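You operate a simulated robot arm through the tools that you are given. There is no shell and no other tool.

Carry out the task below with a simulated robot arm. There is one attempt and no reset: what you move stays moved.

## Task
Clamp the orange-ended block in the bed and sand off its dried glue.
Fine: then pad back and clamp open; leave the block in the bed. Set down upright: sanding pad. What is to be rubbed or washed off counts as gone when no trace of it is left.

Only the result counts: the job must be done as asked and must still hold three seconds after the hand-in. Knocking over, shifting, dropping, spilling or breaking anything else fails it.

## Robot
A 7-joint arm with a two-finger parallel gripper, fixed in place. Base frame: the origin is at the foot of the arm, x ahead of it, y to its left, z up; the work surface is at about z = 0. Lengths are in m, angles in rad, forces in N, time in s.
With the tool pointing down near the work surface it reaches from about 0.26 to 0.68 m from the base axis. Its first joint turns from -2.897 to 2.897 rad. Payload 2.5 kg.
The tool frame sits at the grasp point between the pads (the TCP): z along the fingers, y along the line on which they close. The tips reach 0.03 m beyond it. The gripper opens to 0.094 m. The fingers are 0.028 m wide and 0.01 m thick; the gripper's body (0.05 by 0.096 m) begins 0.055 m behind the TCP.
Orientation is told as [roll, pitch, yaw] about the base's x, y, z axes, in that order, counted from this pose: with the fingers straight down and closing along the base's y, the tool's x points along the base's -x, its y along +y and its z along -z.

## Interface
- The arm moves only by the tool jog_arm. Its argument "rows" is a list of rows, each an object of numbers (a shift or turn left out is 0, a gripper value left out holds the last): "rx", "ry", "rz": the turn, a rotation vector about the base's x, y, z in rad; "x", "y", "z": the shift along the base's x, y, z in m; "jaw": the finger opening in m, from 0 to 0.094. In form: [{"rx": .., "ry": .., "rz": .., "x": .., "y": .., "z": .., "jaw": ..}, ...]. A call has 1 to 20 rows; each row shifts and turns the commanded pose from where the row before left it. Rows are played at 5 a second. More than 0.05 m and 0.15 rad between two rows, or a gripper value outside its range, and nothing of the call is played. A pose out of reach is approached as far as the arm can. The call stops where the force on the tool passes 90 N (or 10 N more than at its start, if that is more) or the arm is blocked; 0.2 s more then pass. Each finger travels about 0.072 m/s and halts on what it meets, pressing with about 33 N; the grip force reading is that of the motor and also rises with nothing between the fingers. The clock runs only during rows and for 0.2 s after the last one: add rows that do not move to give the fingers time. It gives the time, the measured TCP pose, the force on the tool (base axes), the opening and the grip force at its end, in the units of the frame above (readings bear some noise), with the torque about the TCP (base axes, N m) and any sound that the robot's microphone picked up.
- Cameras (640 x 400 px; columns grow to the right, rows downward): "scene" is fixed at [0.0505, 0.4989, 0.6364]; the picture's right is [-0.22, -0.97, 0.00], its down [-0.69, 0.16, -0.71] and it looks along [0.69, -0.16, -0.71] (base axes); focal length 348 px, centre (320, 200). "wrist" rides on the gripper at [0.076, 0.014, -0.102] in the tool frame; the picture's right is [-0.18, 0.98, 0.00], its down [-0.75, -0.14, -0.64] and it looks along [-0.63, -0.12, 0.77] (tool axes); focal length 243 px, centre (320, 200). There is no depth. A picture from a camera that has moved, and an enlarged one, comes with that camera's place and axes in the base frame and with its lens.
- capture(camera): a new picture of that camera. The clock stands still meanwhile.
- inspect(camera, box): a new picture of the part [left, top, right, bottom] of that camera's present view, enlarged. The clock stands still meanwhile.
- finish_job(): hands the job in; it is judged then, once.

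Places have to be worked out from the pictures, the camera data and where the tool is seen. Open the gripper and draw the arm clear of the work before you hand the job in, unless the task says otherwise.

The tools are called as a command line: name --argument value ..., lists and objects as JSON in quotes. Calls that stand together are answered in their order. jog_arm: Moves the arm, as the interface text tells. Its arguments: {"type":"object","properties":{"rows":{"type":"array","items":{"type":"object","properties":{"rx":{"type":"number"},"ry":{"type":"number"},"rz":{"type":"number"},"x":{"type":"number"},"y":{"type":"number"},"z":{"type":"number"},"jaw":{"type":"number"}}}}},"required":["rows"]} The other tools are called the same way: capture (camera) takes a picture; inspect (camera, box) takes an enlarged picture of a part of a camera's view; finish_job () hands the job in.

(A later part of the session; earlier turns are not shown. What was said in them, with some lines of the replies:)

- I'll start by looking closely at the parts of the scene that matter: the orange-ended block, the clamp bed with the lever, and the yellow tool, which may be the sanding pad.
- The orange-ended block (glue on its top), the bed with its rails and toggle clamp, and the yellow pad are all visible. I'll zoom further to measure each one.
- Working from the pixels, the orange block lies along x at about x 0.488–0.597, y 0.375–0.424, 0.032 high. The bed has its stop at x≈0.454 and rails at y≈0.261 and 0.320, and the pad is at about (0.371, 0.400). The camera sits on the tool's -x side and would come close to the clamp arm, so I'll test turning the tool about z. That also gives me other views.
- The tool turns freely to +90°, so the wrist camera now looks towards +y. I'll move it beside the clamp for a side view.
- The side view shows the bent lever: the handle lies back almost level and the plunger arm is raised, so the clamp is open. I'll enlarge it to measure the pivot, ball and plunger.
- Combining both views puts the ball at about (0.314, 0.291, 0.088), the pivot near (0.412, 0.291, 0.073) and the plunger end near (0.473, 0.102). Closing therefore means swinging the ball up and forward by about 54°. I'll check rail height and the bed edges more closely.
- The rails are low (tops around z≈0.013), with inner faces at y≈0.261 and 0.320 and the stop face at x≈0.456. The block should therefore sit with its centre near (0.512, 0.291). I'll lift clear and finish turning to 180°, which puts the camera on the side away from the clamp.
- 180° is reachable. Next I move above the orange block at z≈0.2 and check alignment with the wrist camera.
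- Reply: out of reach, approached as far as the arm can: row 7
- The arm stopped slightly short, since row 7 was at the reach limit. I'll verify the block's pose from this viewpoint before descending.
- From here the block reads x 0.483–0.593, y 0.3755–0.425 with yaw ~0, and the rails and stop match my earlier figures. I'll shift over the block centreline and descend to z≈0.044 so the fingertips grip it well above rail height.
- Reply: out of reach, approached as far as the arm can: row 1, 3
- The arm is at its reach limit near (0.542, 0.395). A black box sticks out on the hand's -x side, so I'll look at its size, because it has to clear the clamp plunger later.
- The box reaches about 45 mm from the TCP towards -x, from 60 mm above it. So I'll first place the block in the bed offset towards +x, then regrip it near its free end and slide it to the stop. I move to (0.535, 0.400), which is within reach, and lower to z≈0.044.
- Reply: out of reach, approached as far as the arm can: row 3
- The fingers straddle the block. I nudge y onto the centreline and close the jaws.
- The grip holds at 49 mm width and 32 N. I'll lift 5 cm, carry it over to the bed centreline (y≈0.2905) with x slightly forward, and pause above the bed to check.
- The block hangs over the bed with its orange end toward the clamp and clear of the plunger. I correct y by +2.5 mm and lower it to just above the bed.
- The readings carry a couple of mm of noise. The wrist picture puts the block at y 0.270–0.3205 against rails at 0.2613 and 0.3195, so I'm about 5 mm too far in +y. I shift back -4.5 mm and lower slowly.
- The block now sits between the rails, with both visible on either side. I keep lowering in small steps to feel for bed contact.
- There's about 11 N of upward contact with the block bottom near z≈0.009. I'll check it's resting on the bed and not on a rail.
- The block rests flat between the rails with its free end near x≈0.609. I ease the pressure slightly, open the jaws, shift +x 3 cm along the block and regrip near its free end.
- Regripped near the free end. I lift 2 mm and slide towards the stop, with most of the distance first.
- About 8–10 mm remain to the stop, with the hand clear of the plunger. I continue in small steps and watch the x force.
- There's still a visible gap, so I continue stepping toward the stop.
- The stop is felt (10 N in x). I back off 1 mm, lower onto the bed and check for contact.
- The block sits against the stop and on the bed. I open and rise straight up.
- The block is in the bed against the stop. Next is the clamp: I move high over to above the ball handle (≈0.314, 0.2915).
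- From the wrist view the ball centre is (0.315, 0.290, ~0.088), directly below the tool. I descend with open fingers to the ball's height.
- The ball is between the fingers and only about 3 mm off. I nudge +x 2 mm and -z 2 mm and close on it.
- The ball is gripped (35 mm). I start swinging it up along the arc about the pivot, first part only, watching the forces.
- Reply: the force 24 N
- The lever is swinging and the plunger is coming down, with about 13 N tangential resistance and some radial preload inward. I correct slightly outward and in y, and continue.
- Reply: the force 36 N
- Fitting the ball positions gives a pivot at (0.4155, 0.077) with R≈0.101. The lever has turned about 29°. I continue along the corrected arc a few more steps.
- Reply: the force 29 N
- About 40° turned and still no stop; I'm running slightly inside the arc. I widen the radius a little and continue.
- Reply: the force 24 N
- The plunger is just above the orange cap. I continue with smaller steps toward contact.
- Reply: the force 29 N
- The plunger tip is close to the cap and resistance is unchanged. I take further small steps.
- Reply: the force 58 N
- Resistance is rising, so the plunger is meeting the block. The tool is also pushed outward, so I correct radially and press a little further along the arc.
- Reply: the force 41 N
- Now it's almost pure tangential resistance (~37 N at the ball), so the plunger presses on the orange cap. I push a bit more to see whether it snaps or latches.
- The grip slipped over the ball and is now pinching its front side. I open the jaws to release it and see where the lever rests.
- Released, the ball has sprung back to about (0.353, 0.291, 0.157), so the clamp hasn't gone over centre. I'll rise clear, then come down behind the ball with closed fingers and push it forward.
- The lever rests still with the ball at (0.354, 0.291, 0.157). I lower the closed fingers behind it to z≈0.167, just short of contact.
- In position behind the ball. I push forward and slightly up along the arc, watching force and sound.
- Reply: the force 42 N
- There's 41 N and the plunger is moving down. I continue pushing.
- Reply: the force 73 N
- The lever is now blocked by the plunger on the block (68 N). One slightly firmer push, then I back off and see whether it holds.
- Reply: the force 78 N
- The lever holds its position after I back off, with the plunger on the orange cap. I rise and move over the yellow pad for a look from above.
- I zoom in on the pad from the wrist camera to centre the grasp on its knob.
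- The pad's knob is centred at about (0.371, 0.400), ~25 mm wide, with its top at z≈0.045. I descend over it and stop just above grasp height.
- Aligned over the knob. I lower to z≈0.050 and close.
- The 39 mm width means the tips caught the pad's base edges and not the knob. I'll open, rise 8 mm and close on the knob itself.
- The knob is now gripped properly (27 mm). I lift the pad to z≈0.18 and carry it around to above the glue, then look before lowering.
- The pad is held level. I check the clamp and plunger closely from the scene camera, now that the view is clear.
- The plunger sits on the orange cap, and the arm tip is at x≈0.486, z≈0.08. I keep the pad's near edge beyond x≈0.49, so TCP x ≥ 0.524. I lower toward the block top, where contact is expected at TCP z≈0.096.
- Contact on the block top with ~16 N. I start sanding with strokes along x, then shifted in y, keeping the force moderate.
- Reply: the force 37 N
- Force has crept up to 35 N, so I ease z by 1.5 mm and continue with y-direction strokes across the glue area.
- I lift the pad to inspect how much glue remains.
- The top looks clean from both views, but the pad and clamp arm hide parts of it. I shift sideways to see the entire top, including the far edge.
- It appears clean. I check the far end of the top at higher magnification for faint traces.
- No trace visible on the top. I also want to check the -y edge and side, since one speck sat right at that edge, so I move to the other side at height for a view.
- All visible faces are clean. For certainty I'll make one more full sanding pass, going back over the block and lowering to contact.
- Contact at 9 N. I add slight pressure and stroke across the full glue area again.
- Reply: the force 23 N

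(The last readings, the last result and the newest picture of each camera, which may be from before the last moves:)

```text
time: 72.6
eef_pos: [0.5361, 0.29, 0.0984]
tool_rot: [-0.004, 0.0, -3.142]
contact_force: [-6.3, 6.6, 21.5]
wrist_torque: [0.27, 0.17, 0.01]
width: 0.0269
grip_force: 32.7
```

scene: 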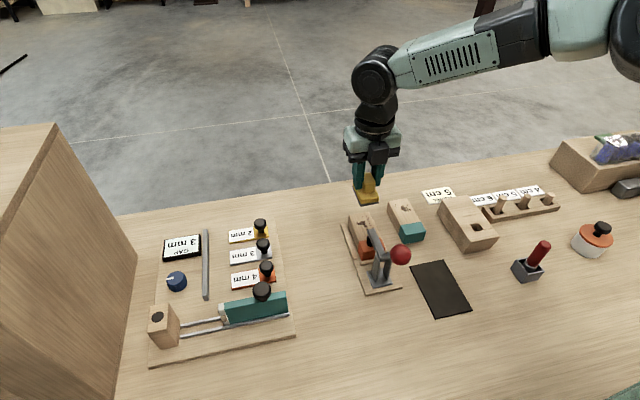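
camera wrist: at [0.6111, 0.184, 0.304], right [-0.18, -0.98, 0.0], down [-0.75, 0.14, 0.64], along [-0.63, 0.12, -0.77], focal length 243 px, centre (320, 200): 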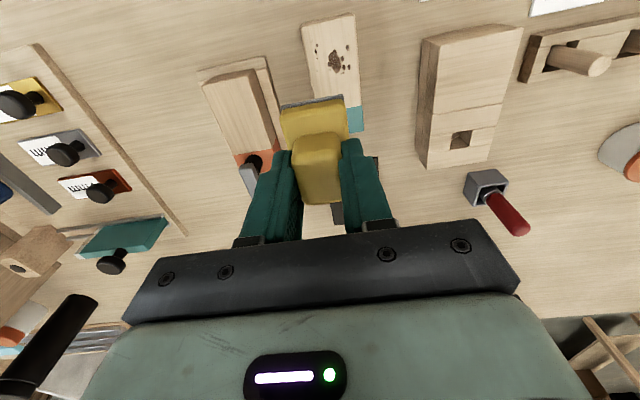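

Pressing at ~20 N, I add a final set of cross strokes in y, then lift.

jog_arm --rows '[{"y": -0.007}, {"y": -0.007}, {"x": 0.006, "y": 0.007}, {"y": 0.007}, {"y": 0.005}, {"x": -0.008, "y": -0.006}, {"x": -0.008, "y": -0.007}, {"y": -0.005}, {"y": 0.007}, {"y": 0.007}, {"x": 0.008, "y": -0.004}, {"z": 0.01}, {"z": 0.04}, {"z": 0.04}, {}]'

inspect --camera "scene" --box '[340, 195, 400, 265]'

capture --camera "wrist"

```text
time: 75.8
eef_pos: [0.5326, 0.2852, 0.1876]
tool_rot: [0.001, -0.001, 3.142]
contact_force: [-0.1, 0.3, 0.0]
wrist_torque: [-0.01, -0.06, -0.04]
width: 0.0273
grip_force: 33.3
```

```text
5.71 times, centred on (370, 230) of scene
camera zoom: at [0.0505, 0.4989, 0.6364], right [-0.22, -0.97, 0.0], down [-0.69, 0.16, -0.71], along [0.69, -0.16, -0.71], focal length 1991 px, centre (34, 29)
```

zoom: 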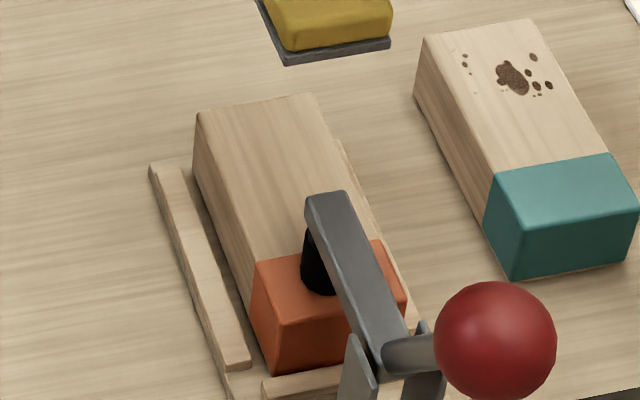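

```text
taken
camera wrist: at [0.6083, 0.2729, 0.2919], right [-0.18, -0.98, 0.0], down [-0.75, 0.14, 0.64], along [-0.63, 0.12, -0.77], focal length 243 px, centre (320, 200)
```

wrist: 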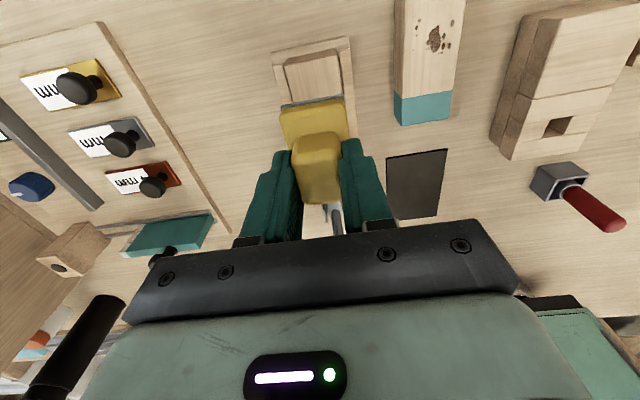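

Clean again. Now I return the pad: the reverse path to above its original place (TCP ≈0.372, 0.399).

jog_arm --rows '[{"x": -0.02, "y": 0.036}, {"x": -0.02, "y": 0.036}, {"x": -0.04, "y": 0.014}, {"x": -0.04, "y": 0.014}, {"x": -0.04, "y": 0.0135}, {"z": -0.04}, {"z": -0.04}, {}, {}]'

capture --camera "wrist"

inspect --camera "scene" --box '[290, 230, 400, 340]'

```text
time: 77.8
eef_pos: [0.374, 0.3964, 0.1056]
tool_rot: [0.0, 0.001, 3.14]
contact_force: [-0.2, 0.0, -1.2]
wrist_torque: [0.01, -0.06, -0.03]
width: 0.0271
grip_force: 33.0
```

```text
taken
camera wrist: at [0.4503, 0.3829, 0.2093], right [-0.19, -0.98, 0.0], down [-0.75, 0.14, 0.64], along [-0.63, 0.12, -0.77], focal length 243 px, centre (320, 200)
```

wrist: 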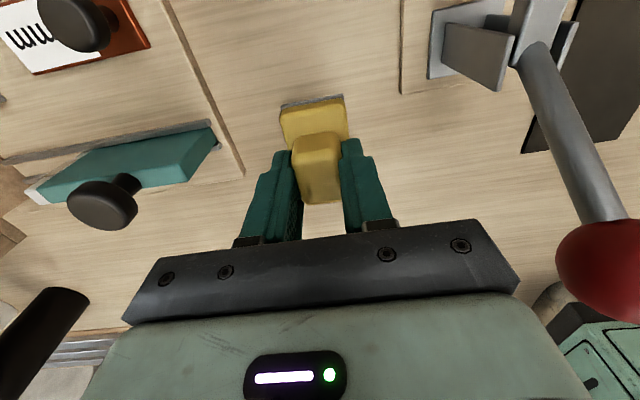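

```text
3.64 times, centred on (345, 285) of scene
camera zoom: at [0.0505, 0.4989, 0.6364], right [-0.22, -0.97, 0.0], down [-0.69, 0.16, -0.71], along [0.69, -0.16, -0.71], focal length 1267 px, centre (229, -109)
```

zoom: 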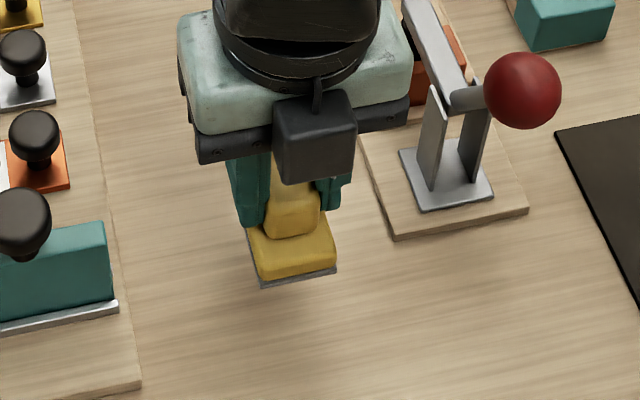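

I'm 2–3 mm off the pick location. I correct it and lower to just above the table.

jog_arm --rows '[{"x": -0.0025, "y": 0.0022, "z": -0.02}, {"z": -0.02}, {"z": -0.005}, {}]'

```text
time: 78.8
eef_pos: [0.3715, 0.3981, 0.062]
tool_rot: [0.0, 0.002, 3.14]
contact_force: [-1.1, 0.1, -0.9]
wrist_torque: [-0.03, 0.01, 0.0]
width: 0.0272
grip_force: 32.9
```

jog_arm --rows '[{"z": -0.002}, {"z": -0.0015}, {"z": -0.001}, {}]'

```text
time: 79.8
eef_pos: [0.3731, 0.4001, 0.059]
tool_rot: [-0.001, 0.0, 3.143]
contact_force: [-0.4, -0.2, -1.1]
wrist_torque: [0.0, 0.0, 0.01]
width: 0.0273
grip_force: 32.6
```

No contact yet (force ≈ weight only). I continue down in 1 mm steps.

jog_arm --rows '[{"z": -0.001}, {"z": -0.001}, {"z": -0.001}, {}]'

```text
time: 80.8
eef_pos: [0.3715, 0.4024, 0.0568]
tool_rot: [0.0, -0.001, 3.141]
contact_force: [0.2, -0.5, -0.9]
wrist_torque: [0.01, 0.01, 0.0]
width: 0.027
grip_force: 33.0
```

jog_arm --rows '[{"z": -0.001}, {"z": -0.001}, {}]'

inspect --camera "scene" --box '[300, 260, 370, 330]'

```text
time: 81.6
eef_pos: [0.3732, 0.4011, 0.056]
tool_rot: [-0.001, 0.0, 3.142]
contact_force: [-9.4, -5.0, 28.5]
wrist_torque: [-0.3, 0.43, -0.04]
width: 0.0271
grip_force: 33.1
```

```text
5.71 times, centred on (335, 295) of scene
camera zoom: at [0.0505, 0.4989, 0.6364], right [-0.22, -0.97, 0.0], down [-0.69, 0.16, -0.71], along [0.69, -0.16, -0.71], focal length 1991 px, centre (234, -343)
```

zoom: 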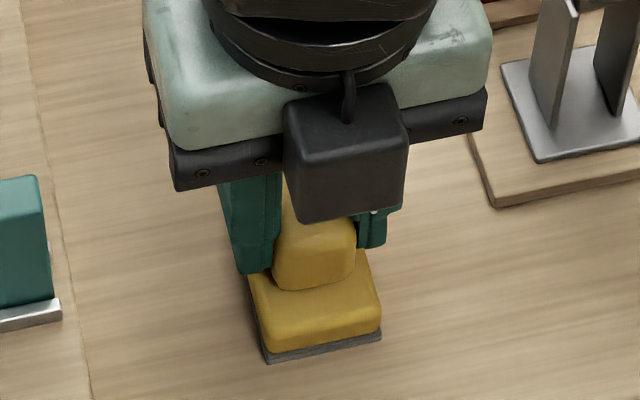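

The pad is on the table (28 N) within about 1–2 mm of its original spot. I relieve the pressure, open the jaws and rise straight up.

jog_arm --rows '[{"z": 0.0013}, {"jaw": 0.06}, {}, {}, {"z": 0.02}, {"z": 0.04}, {"z": 0.05}, {"z": 0.05}, {}]'

capture --camera "wrist"

capture --camera "scene"

```text
time: 83.6
eef_pos: [0.3751, 0.4013, 0.2148]
tool_rot: [0.0, -0.002, 3.14]
contact_force: [0.0, 0.2, -0.2]
wrist_torque: [-0.02, -0.01, 0.02]
width: 0.0598
grip_force: 0.0
```

```text
taken
camera wrist: at [0.4517, 0.3866, 0.3183], right [-0.18, -0.98, 0.0], down [-0.75, 0.14, 0.64], along [-0.63, 0.12, -0.77], focal length 243 px, centre (320, 200)
```

wrist: 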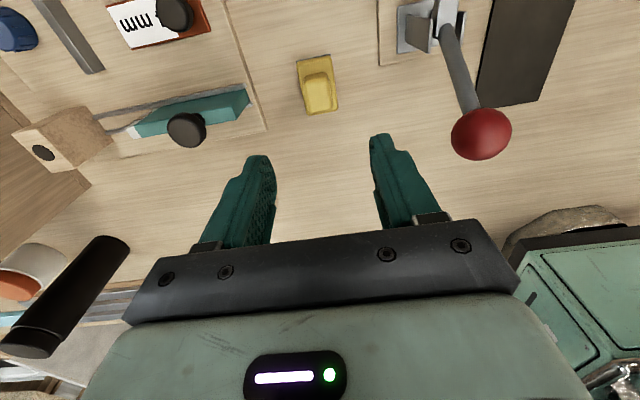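

```text
taken
```

scene: 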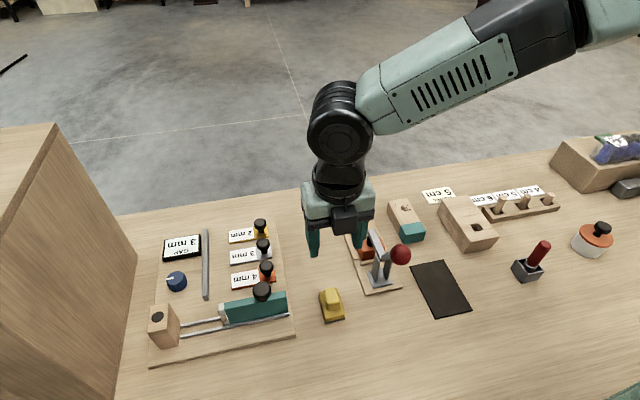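

The pad stands upright in its place and the ball is at about (0.361, 0.291, 0.162). To open the clamp I'll grip the ball again, so I move above it.

jog_arm --rows '[{"z": 0.035, "jaw": 0.07}, {"x": -0.005, "y": -0.037}, {"x": -0.005, "y": -0.037}, {"x": -0.003, "y": -0.0365}, {}, {}]'

capture --camera "wrist"

```text
time: 85.0
eef_pos: [0.3588, 0.29, 0.2484]
tool_rot: [0.001, 0.0, 3.142]
contact_force: [-0.3, 0.6, -0.4]
wrist_torque: [-0.01, -0.05, 0.0]
width: 0.0701
grip_force: 0.1
```

```text
taken
camera wrist: at [0.435, 0.2759, 0.3518], right [-0.18, -0.98, 0.0], down [-0.75, 0.14, 0.64], along [-0.63, 0.12, -0.77], focal length 243 px, centre (320, 200)
```

wrist: 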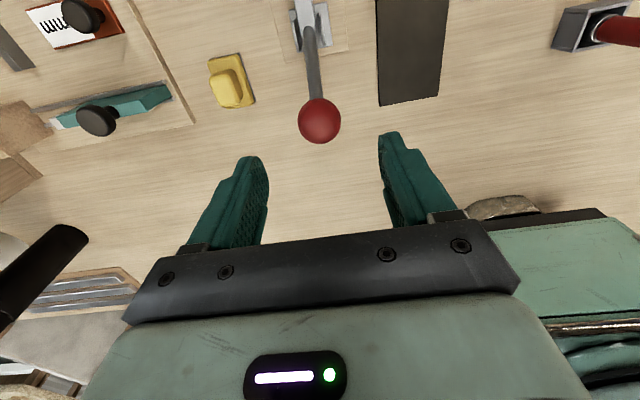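

The ball is centred below. I lower to its height and close on it.

jog_arm --rows '[{"x": 0.001, "z": -0.035}, {"z": -0.035}, {"z": -0.017}, {}, {"jaw": 0.02}, {}, {}, {}]'

capture --camera "wrist"

```text
time: 86.8
eef_pos: [0.3607, 0.2902, 0.1596]
tool_rot: [-0.001, -0.003, 3.141]
contact_force: [-5.1, -0.7, -0.1]
wrist_torque: [-0.02, 0.1, 0.03]
width: 0.0355
grip_force: 45.2
```

```text
taken
camera wrist: at [0.4366, 0.2766, 0.2647], right [-0.18, -0.98, 0.0], down [-0.75, 0.14, 0.64], along [-0.63, 0.12, -0.77], focal length 243 px, centre (320, 200)
```

wrist: 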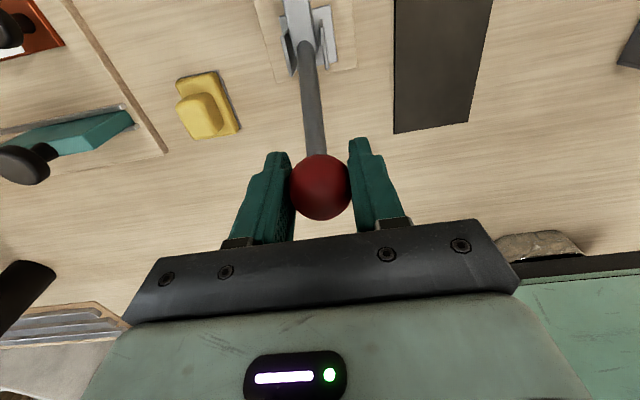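

The ball is gripped. I swing it back along the reverse arc, first three steps, checking forces.

jog_arm --rows '[{"x": -0.0058, "z": -0.004}, {"x": -0.0055, "z": -0.0045}, {"x": -0.0052, "z": -0.0049}, {}]'

inspect --camera "scene" --box '[330, 200, 430, 300]'

```text
time: 87.8
eef_pos: [0.347, 0.2898, 0.1475]
tool_rot: [-0.003, 0.001, 3.139]
contact_force: [20.1, 11.7, -3.2]
wrist_torque: [0.02, -1.15, -0.05]
width: 0.0352
grip_force: 44.7
```

```text
4.00 times, centred on (380, 250) of scene
camera zoom: at [0.0505, 0.4989, 0.6364], right [-0.22, -0.97, 0.0], down [-0.69, 0.16, -0.71], along [0.69, -0.16, -0.71], focal length 1394 px, centre (80, 0)
```

zoom: 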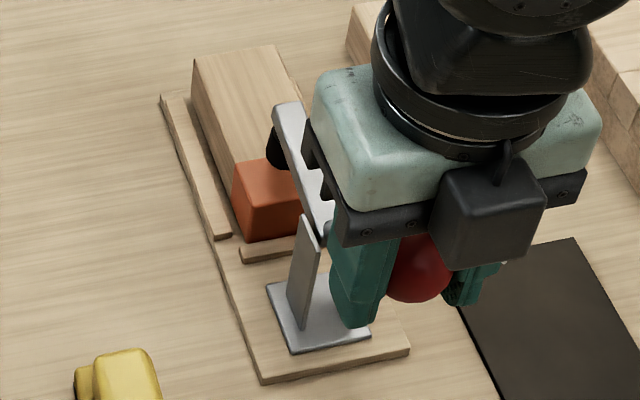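

The plunger lifts off and the block stays put. With small inward and y corrections I continue the arc.

jog_arm --rows '[{"x": -0.0037, "y": 0.0007, "z": -0.0062}, {"x": -0.0044, "z": -0.0055}, {"x": -0.004, "z": -0.0058}, {"x": -0.0037, "z": -0.0061}, {}]'

```text
time: 89.0
eef_pos: [0.3269, 0.2905, 0.1266]
tool_rot: [-0.003, 0.001, 3.14]
contact_force: [13.7, 16.0, 7.5]
wrist_torque: [0.02, -1.24, 0.13]
width: 0.0355
grip_force: 45.1
```

Tracking well, at about 151° now. I continue to the original lowered position.

jog_arm --rows '[{"x": -0.0028, "y": 0.001, "z": -0.0065}, {"x": -0.0026, "z": -0.0066}, {"x": -0.0022, "z": -0.0068}, {"x": -0.0018, "z": -0.0069}, {}]'

inspect --camera "scene" --box '[330, 200, 430, 310]'

```text
time: 90.2
eef_pos: [0.3183, 0.2906, 0.0987]
tool_rot: [0.002, -0.002, 3.142]
contact_force: [-8.7, -3.7, 14.5]
wrist_torque: [-0.09, -1.24, 0.09]
width: 0.0352
grip_force: 45.4
```

```text
3.64 times, centred on (380, 255) of scene
camera zoom: at [0.0505, 0.4989, 0.6364], right [-0.22, -0.97, 0.0], down [-0.69, 0.16, -0.71], along [0.69, -0.16, -0.71], focal length 1267 px, centre (102, 0)
```

zoom: 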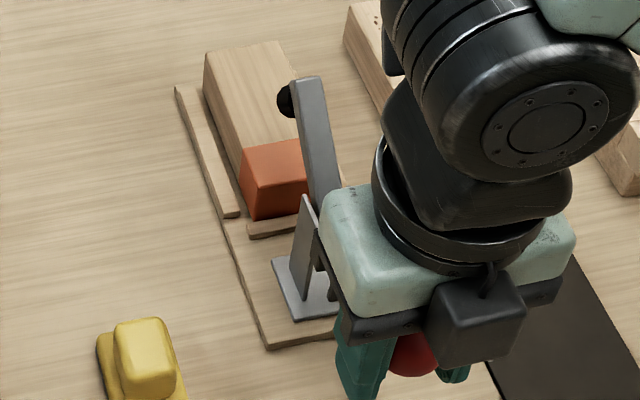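

Nearly at the original angle (ball z≈0.099 against 0.087 originally). Two more steps to bring it fully back.

jog_arm --rows '[{"x": -0.0018, "z": -0.0065}, {"x": -0.0007, "z": -0.006}, {}]'

```text
time: 91.0
eef_pos: [0.3164, 0.2895, 0.0858]
tool_rot: [0.002, -0.001, 3.143]
contact_force: [-17.5, -13.4, 12.8]
wrist_torque: [0.09, -1.09, -0.03]
width: 0.0352
grip_force: 44.9
```

The ball is back at its original height (~0.086). I go 2 mm further for margin, then release and rise.

jog_arm --rows '[{"x": -0.0015, "y": -0.0008, "z": -0.0025}, {}]'

```text
time: 91.6
eef_pos: [0.3145, 0.2905, 0.0841]
tool_rot: [0.0, 0.0, 3.138]
contact_force: [-12.8, -13.3, 13.4]
wrist_torque: [0.01, -1.22, 0.0]
width: 0.035
grip_force: 45.4
```

jog_arm --rows '[{"jaw": 0.07}, {}, {}, {"z": 0.03}, {"z": 0.045}, {"z": 0.045}, {"z": 0.045}, {}]'

capture --camera "scene"

inspect --camera "scene" --box '[330, 200, 430, 310]'

capture --camera "wrist"

```text
time: 93.4
eef_pos: [0.3143, 0.291, 0.2494]
tool_rot: [-0.002, 0.0, 3.141]
contact_force: [0.1, 0.2, -0.7]
wrist_torque: [-0.03, 0.02, 0.03]
width: 0.07
grip_force: 0.0
```

```text
taken
```

scene: 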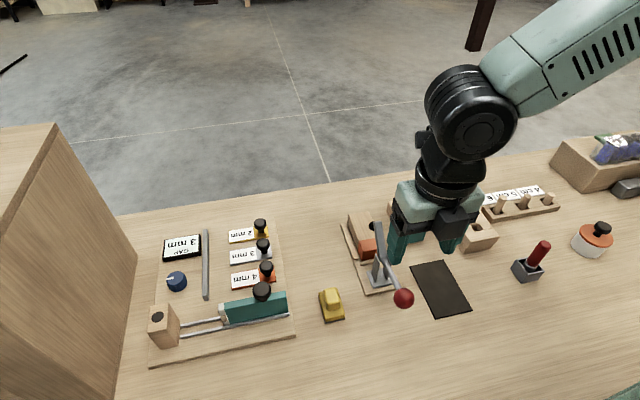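

```text
3.64 times, centred on (380, 255) of scene
camera zoom: at [0.0505, 0.4989, 0.6364], right [-0.22, -0.97, 0.0], down [-0.69, 0.16, -0.71], along [0.69, -0.16, -0.71], focal length 1267 px, centre (102, 0)
```

zoom: 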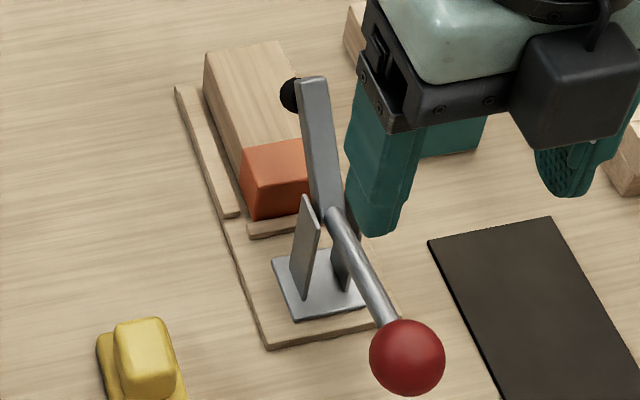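

```text
taken
camera wrist: at [0.3895, 0.2768, 0.3524], right [-0.18, -0.98, 0.0], down [-0.75, 0.14, 0.64], along [-0.63, 0.12, -0.77], focal length 243 px, centre (320, 200)
```

wrist: 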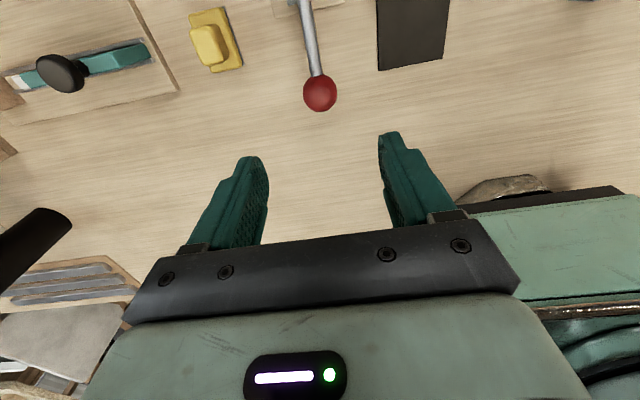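

The clamp is open with the plunger up, the block is in the bed, and the pad is back. I compare the lever with the original view using the same crop.

inspect --camera "scene" --box '[335, 210, 425, 320]'

inspect --camera "scene" --box '[310, 275, 360, 330]'

```text
3.64 times, centred on (380, 265) of scene
camera zoom: at [0.0505, 0.4989, 0.6364], right [-0.22, -0.97, 0.0], down [-0.69, 0.16, -0.71], along [0.69, -0.16, -0.71], focal length 1267 px, centre (102, -36)
```

zoom: 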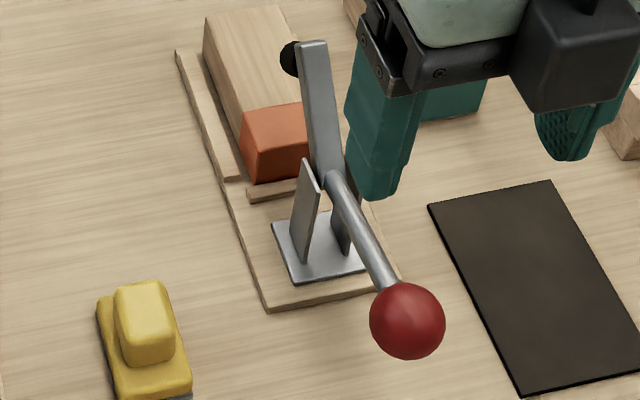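

```text
7.27 times, centred on (335, 302) of scene
camera zoom: at [0.0505, 0.4989, 0.6364], right [-0.22, -0.97, 0.0], down [-0.69, 0.16, -0.71], along [0.69, -0.16, -0.71], focal length 2534 px, centre (211, -546)
```

zoom: 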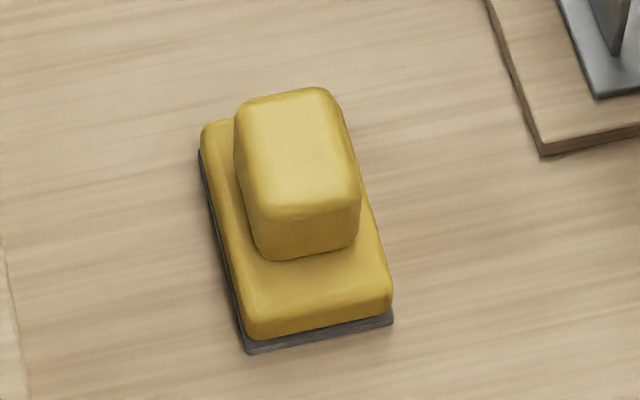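

The lever is about 3–4° short of its original open position (ball z≈0.095 against 0.088). I'll push the ball gently down from above with closed fingers to bring it fully back.

jog_arm --rows '[{"jaw": 0.0}, {}, {"z": -0.04}, {"z": -0.04}, {"z": -0.015}, {}]'

capture --camera "wrist"

inspect --camera "scene" --box '[340, 220, 460, 330]'

```text
time: 94.8
eef_pos: [0.3158, 0.2921, 0.1541]
tool_rot: [0.0, 0.0, 3.14]
contact_force: [0.1, 0.5, 0.2]
wrist_torque: [-0.01, 0.0, -0.02]
width: 0.0
grip_force: 33.2
```

```text
taken
camera wrist: at [0.391, 0.2781, 0.2582], right [-0.19, -0.98, 0.0], down [-0.75, 0.14, 0.64], along [-0.63, 0.12, -0.77], focal length 243 px, centre (320, 200)
```

wrist: 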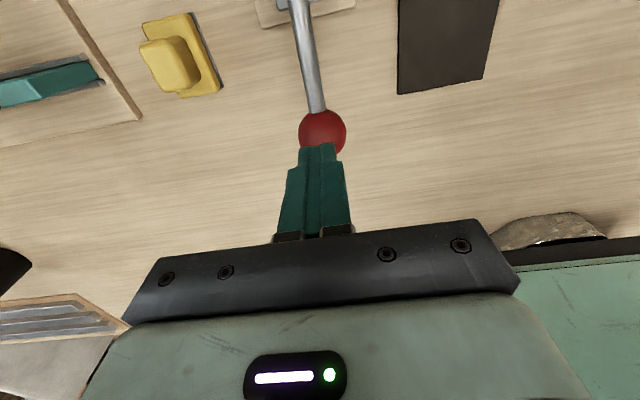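

```text
3.64 times, centred on (400, 275) of scene
camera zoom: at [0.0505, 0.4989, 0.6364], right [-0.22, -0.97, 0.0], down [-0.69, 0.16, -0.71], along [0.69, -0.16, -0.71], focal length 1267 px, centre (29, -73)
```

zoom: 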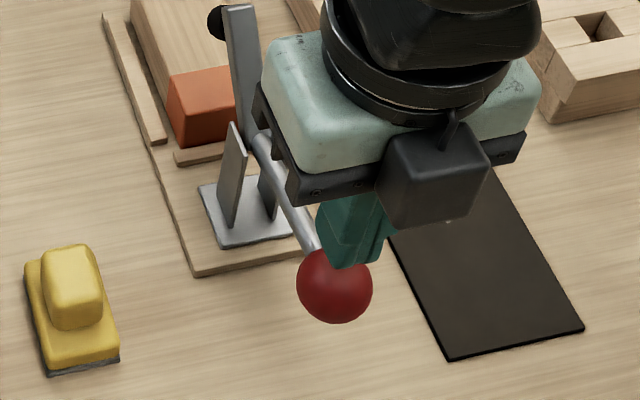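

The fingers are right above the ball. I lower in small steps, watching for contact and the hard stop.

jog_arm --rows '[{"z": -0.009}, {"z": -0.003}, {"z": -0.003}, {}]'

```text
time: 95.8
eef_pos: [0.3152, 0.2903, 0.1378]
tool_rot: [0.0, 0.0, 3.138]
contact_force: [0.6, 0.3, -0.1]
wrist_torque: [-0.01, 0.0, -0.01]
width: 0.0
grip_force: 33.0
```

jog_arm --rows '[{"z": -0.002}, {"z": -0.002}, {}]'

inspect --camera "scene" --box '[335, 210, 425, 320]'

```text
time: 96.6
eef_pos: [0.3161, 0.2894, 0.1343]
tool_rot: [0.0, 0.001, 3.141]
contact_force: [0.1, -0.1, -0.6]
wrist_torque: [-0.01, 0.0, 0.0]
width: 0.0
grip_force: 33.1
```

```text
3.64 times, centred on (380, 265) of scene
camera zoom: at [0.0505, 0.4989, 0.6364], right [-0.22, -0.97, 0.0], down [-0.69, 0.16, -0.71], along [0.69, -0.16, -0.71], focal length 1267 px, centre (102, -36)
```

zoom: 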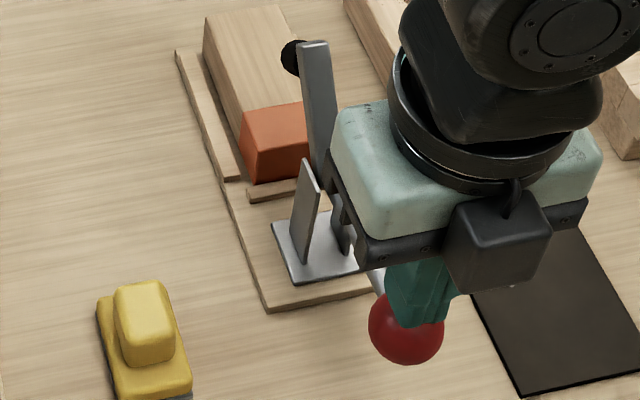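

The ball's lower edge is now at the original image position. One more small step to feel for contact.

jog_arm --rows '[{"z": -0.002}, {"z": -0.001}, {}]'

```text
time: 97.4
eef_pos: [0.3149, 0.2899, 0.1313]
tool_rot: [-0.001, 0.002, 3.139]
contact_force: [-5.1, -10.2, 31.4]
wrist_torque: [-0.32, 0.14, 0.1]
width: 0.0
grip_force: 33.1
```

A firm 31 N resistance, so the lever is fully at its open stop. I retreat upward and verify.

jog_arm --rows '[{"z": 0.02}, {"z": 0.045}, {"z": 0.05}, {"z": 0.04}, {}]'

inspect --camera "scene" --box '[335, 210, 425, 320]'

```text
time: 98.6
eef_pos: [0.3193, 0.2906, 0.2866]
tool_rot: [0.002, 0.0, 3.141]
contact_force: [0.2, -0.3, -0.5]
wrist_torque: [-0.02, 0.04, -0.02]
width: 0.0
grip_force: 33.2
```

```text
3.64 times, centred on (380, 265) of scene
camera zoom: at [0.0505, 0.4989, 0.6364], right [-0.22, -0.97, 0.0], down [-0.69, 0.16, -0.71], along [0.69, -0.16, -0.71], focal length 1267 px, centre (102, -36)
```

zoom: 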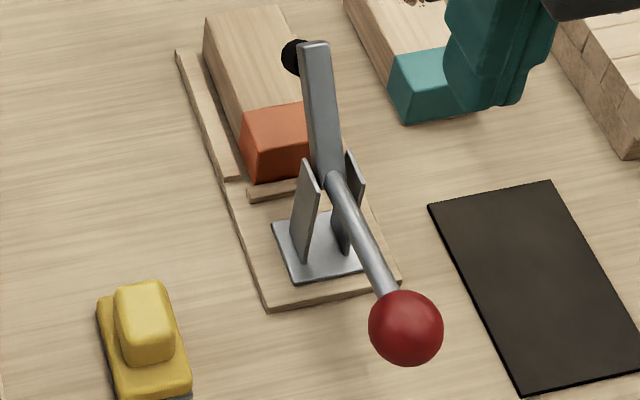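

The lever now matches the original open pose exactly. I open the gripper and draw the arm up and away from the work, then take final looks.

jog_arm --rows '[{"z": 0.04, "jaw": 0.09}, {"z": 0.03, "x": 0.02}, {"x": 0.02, "y": -0.04}, {"x": 0.02, "y": -0.04}, {"x": 0.02, "y": -0.04}, {"y": -0.045}, {"y": -0.045}, {}, {}]'

capture --camera "scene"

inspect --camera "scene" --box '[310, 200, 430, 330]'

inspect --camera "scene" --box '[345, 205, 395, 260]'

```text
time: 100.6
eef_pos: [0.3952, 0.0802, 0.3546]
tool_rot: [0.001, 0.0, 3.142]
contact_force: [0.2, 0.3, -0.2]
wrist_torque: [0.0, 0.0, -0.03]
width: 0.0899
grip_force: 0.1
```

```text
taken
```

scene: 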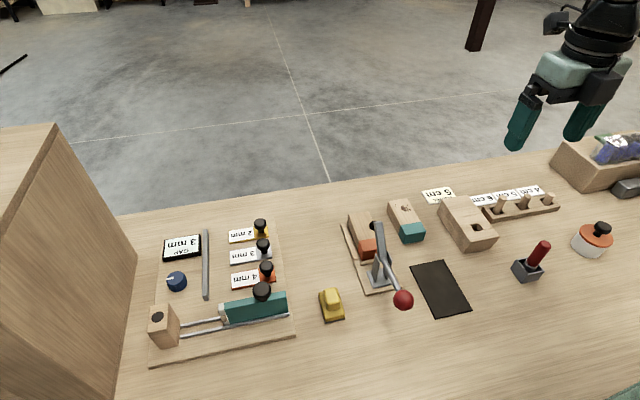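

```text
3.08 times, centred on (370, 265) of scene
camera zoom: at [0.0505, 0.4989, 0.6364], right [-0.22, -0.97, 0.0], down [-0.69, 0.16, -0.71], along [0.69, -0.16, -0.71], focal length 1072 px, centre (166, 0)
```

zoom: 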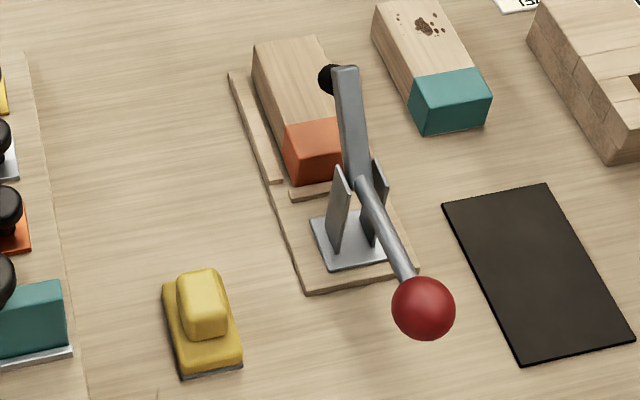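

```text
7.27 times, centred on (370, 232) of scene
camera zoom: at [0.0505, 0.4989, 0.6364], right [-0.22, -0.97, 0.0], down [-0.69, 0.16, -0.71], along [0.69, -0.16, -0.71], focal length 2534 px, centre (-44, -36)
```

zoom: 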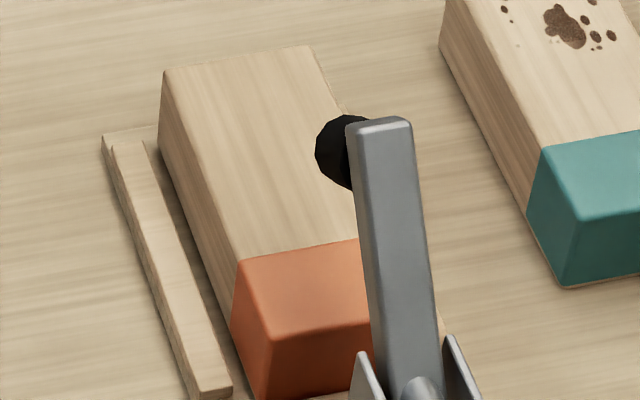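

The block lies clean in the bed against its stop, the clamp lever is at its open stop, and the pad stands upright within a few mm of its original spot. The other items look unmoved, and the arm is clear with the gripper open, so I hand in the job.

finish_job

```text
The job is handed in.
```

I clamped the orange-ended block in the bed, sanded off its dried glue, and handed the job in. I don't have the judge's verdict.

- **Glue:** I went over the area twice and found no trace in close-up views of the top and of the edge where one speck sat.
- **Block:** It was left in the bed, against the stop and between the rails.
- **Clamp:** It never clicked into a latch when closed. The lever held by friction with the plunger on the orange end, and the plunger was still on it after sanding. It is now fully open, matching its starting position.
- **Sanding pad:** It is upright, about 3–4 mm from where it started. I judged that close enough and did not move it again.
- **Everything else:** The other items look unmoved. The gripper is open and the arm is clear of the work.
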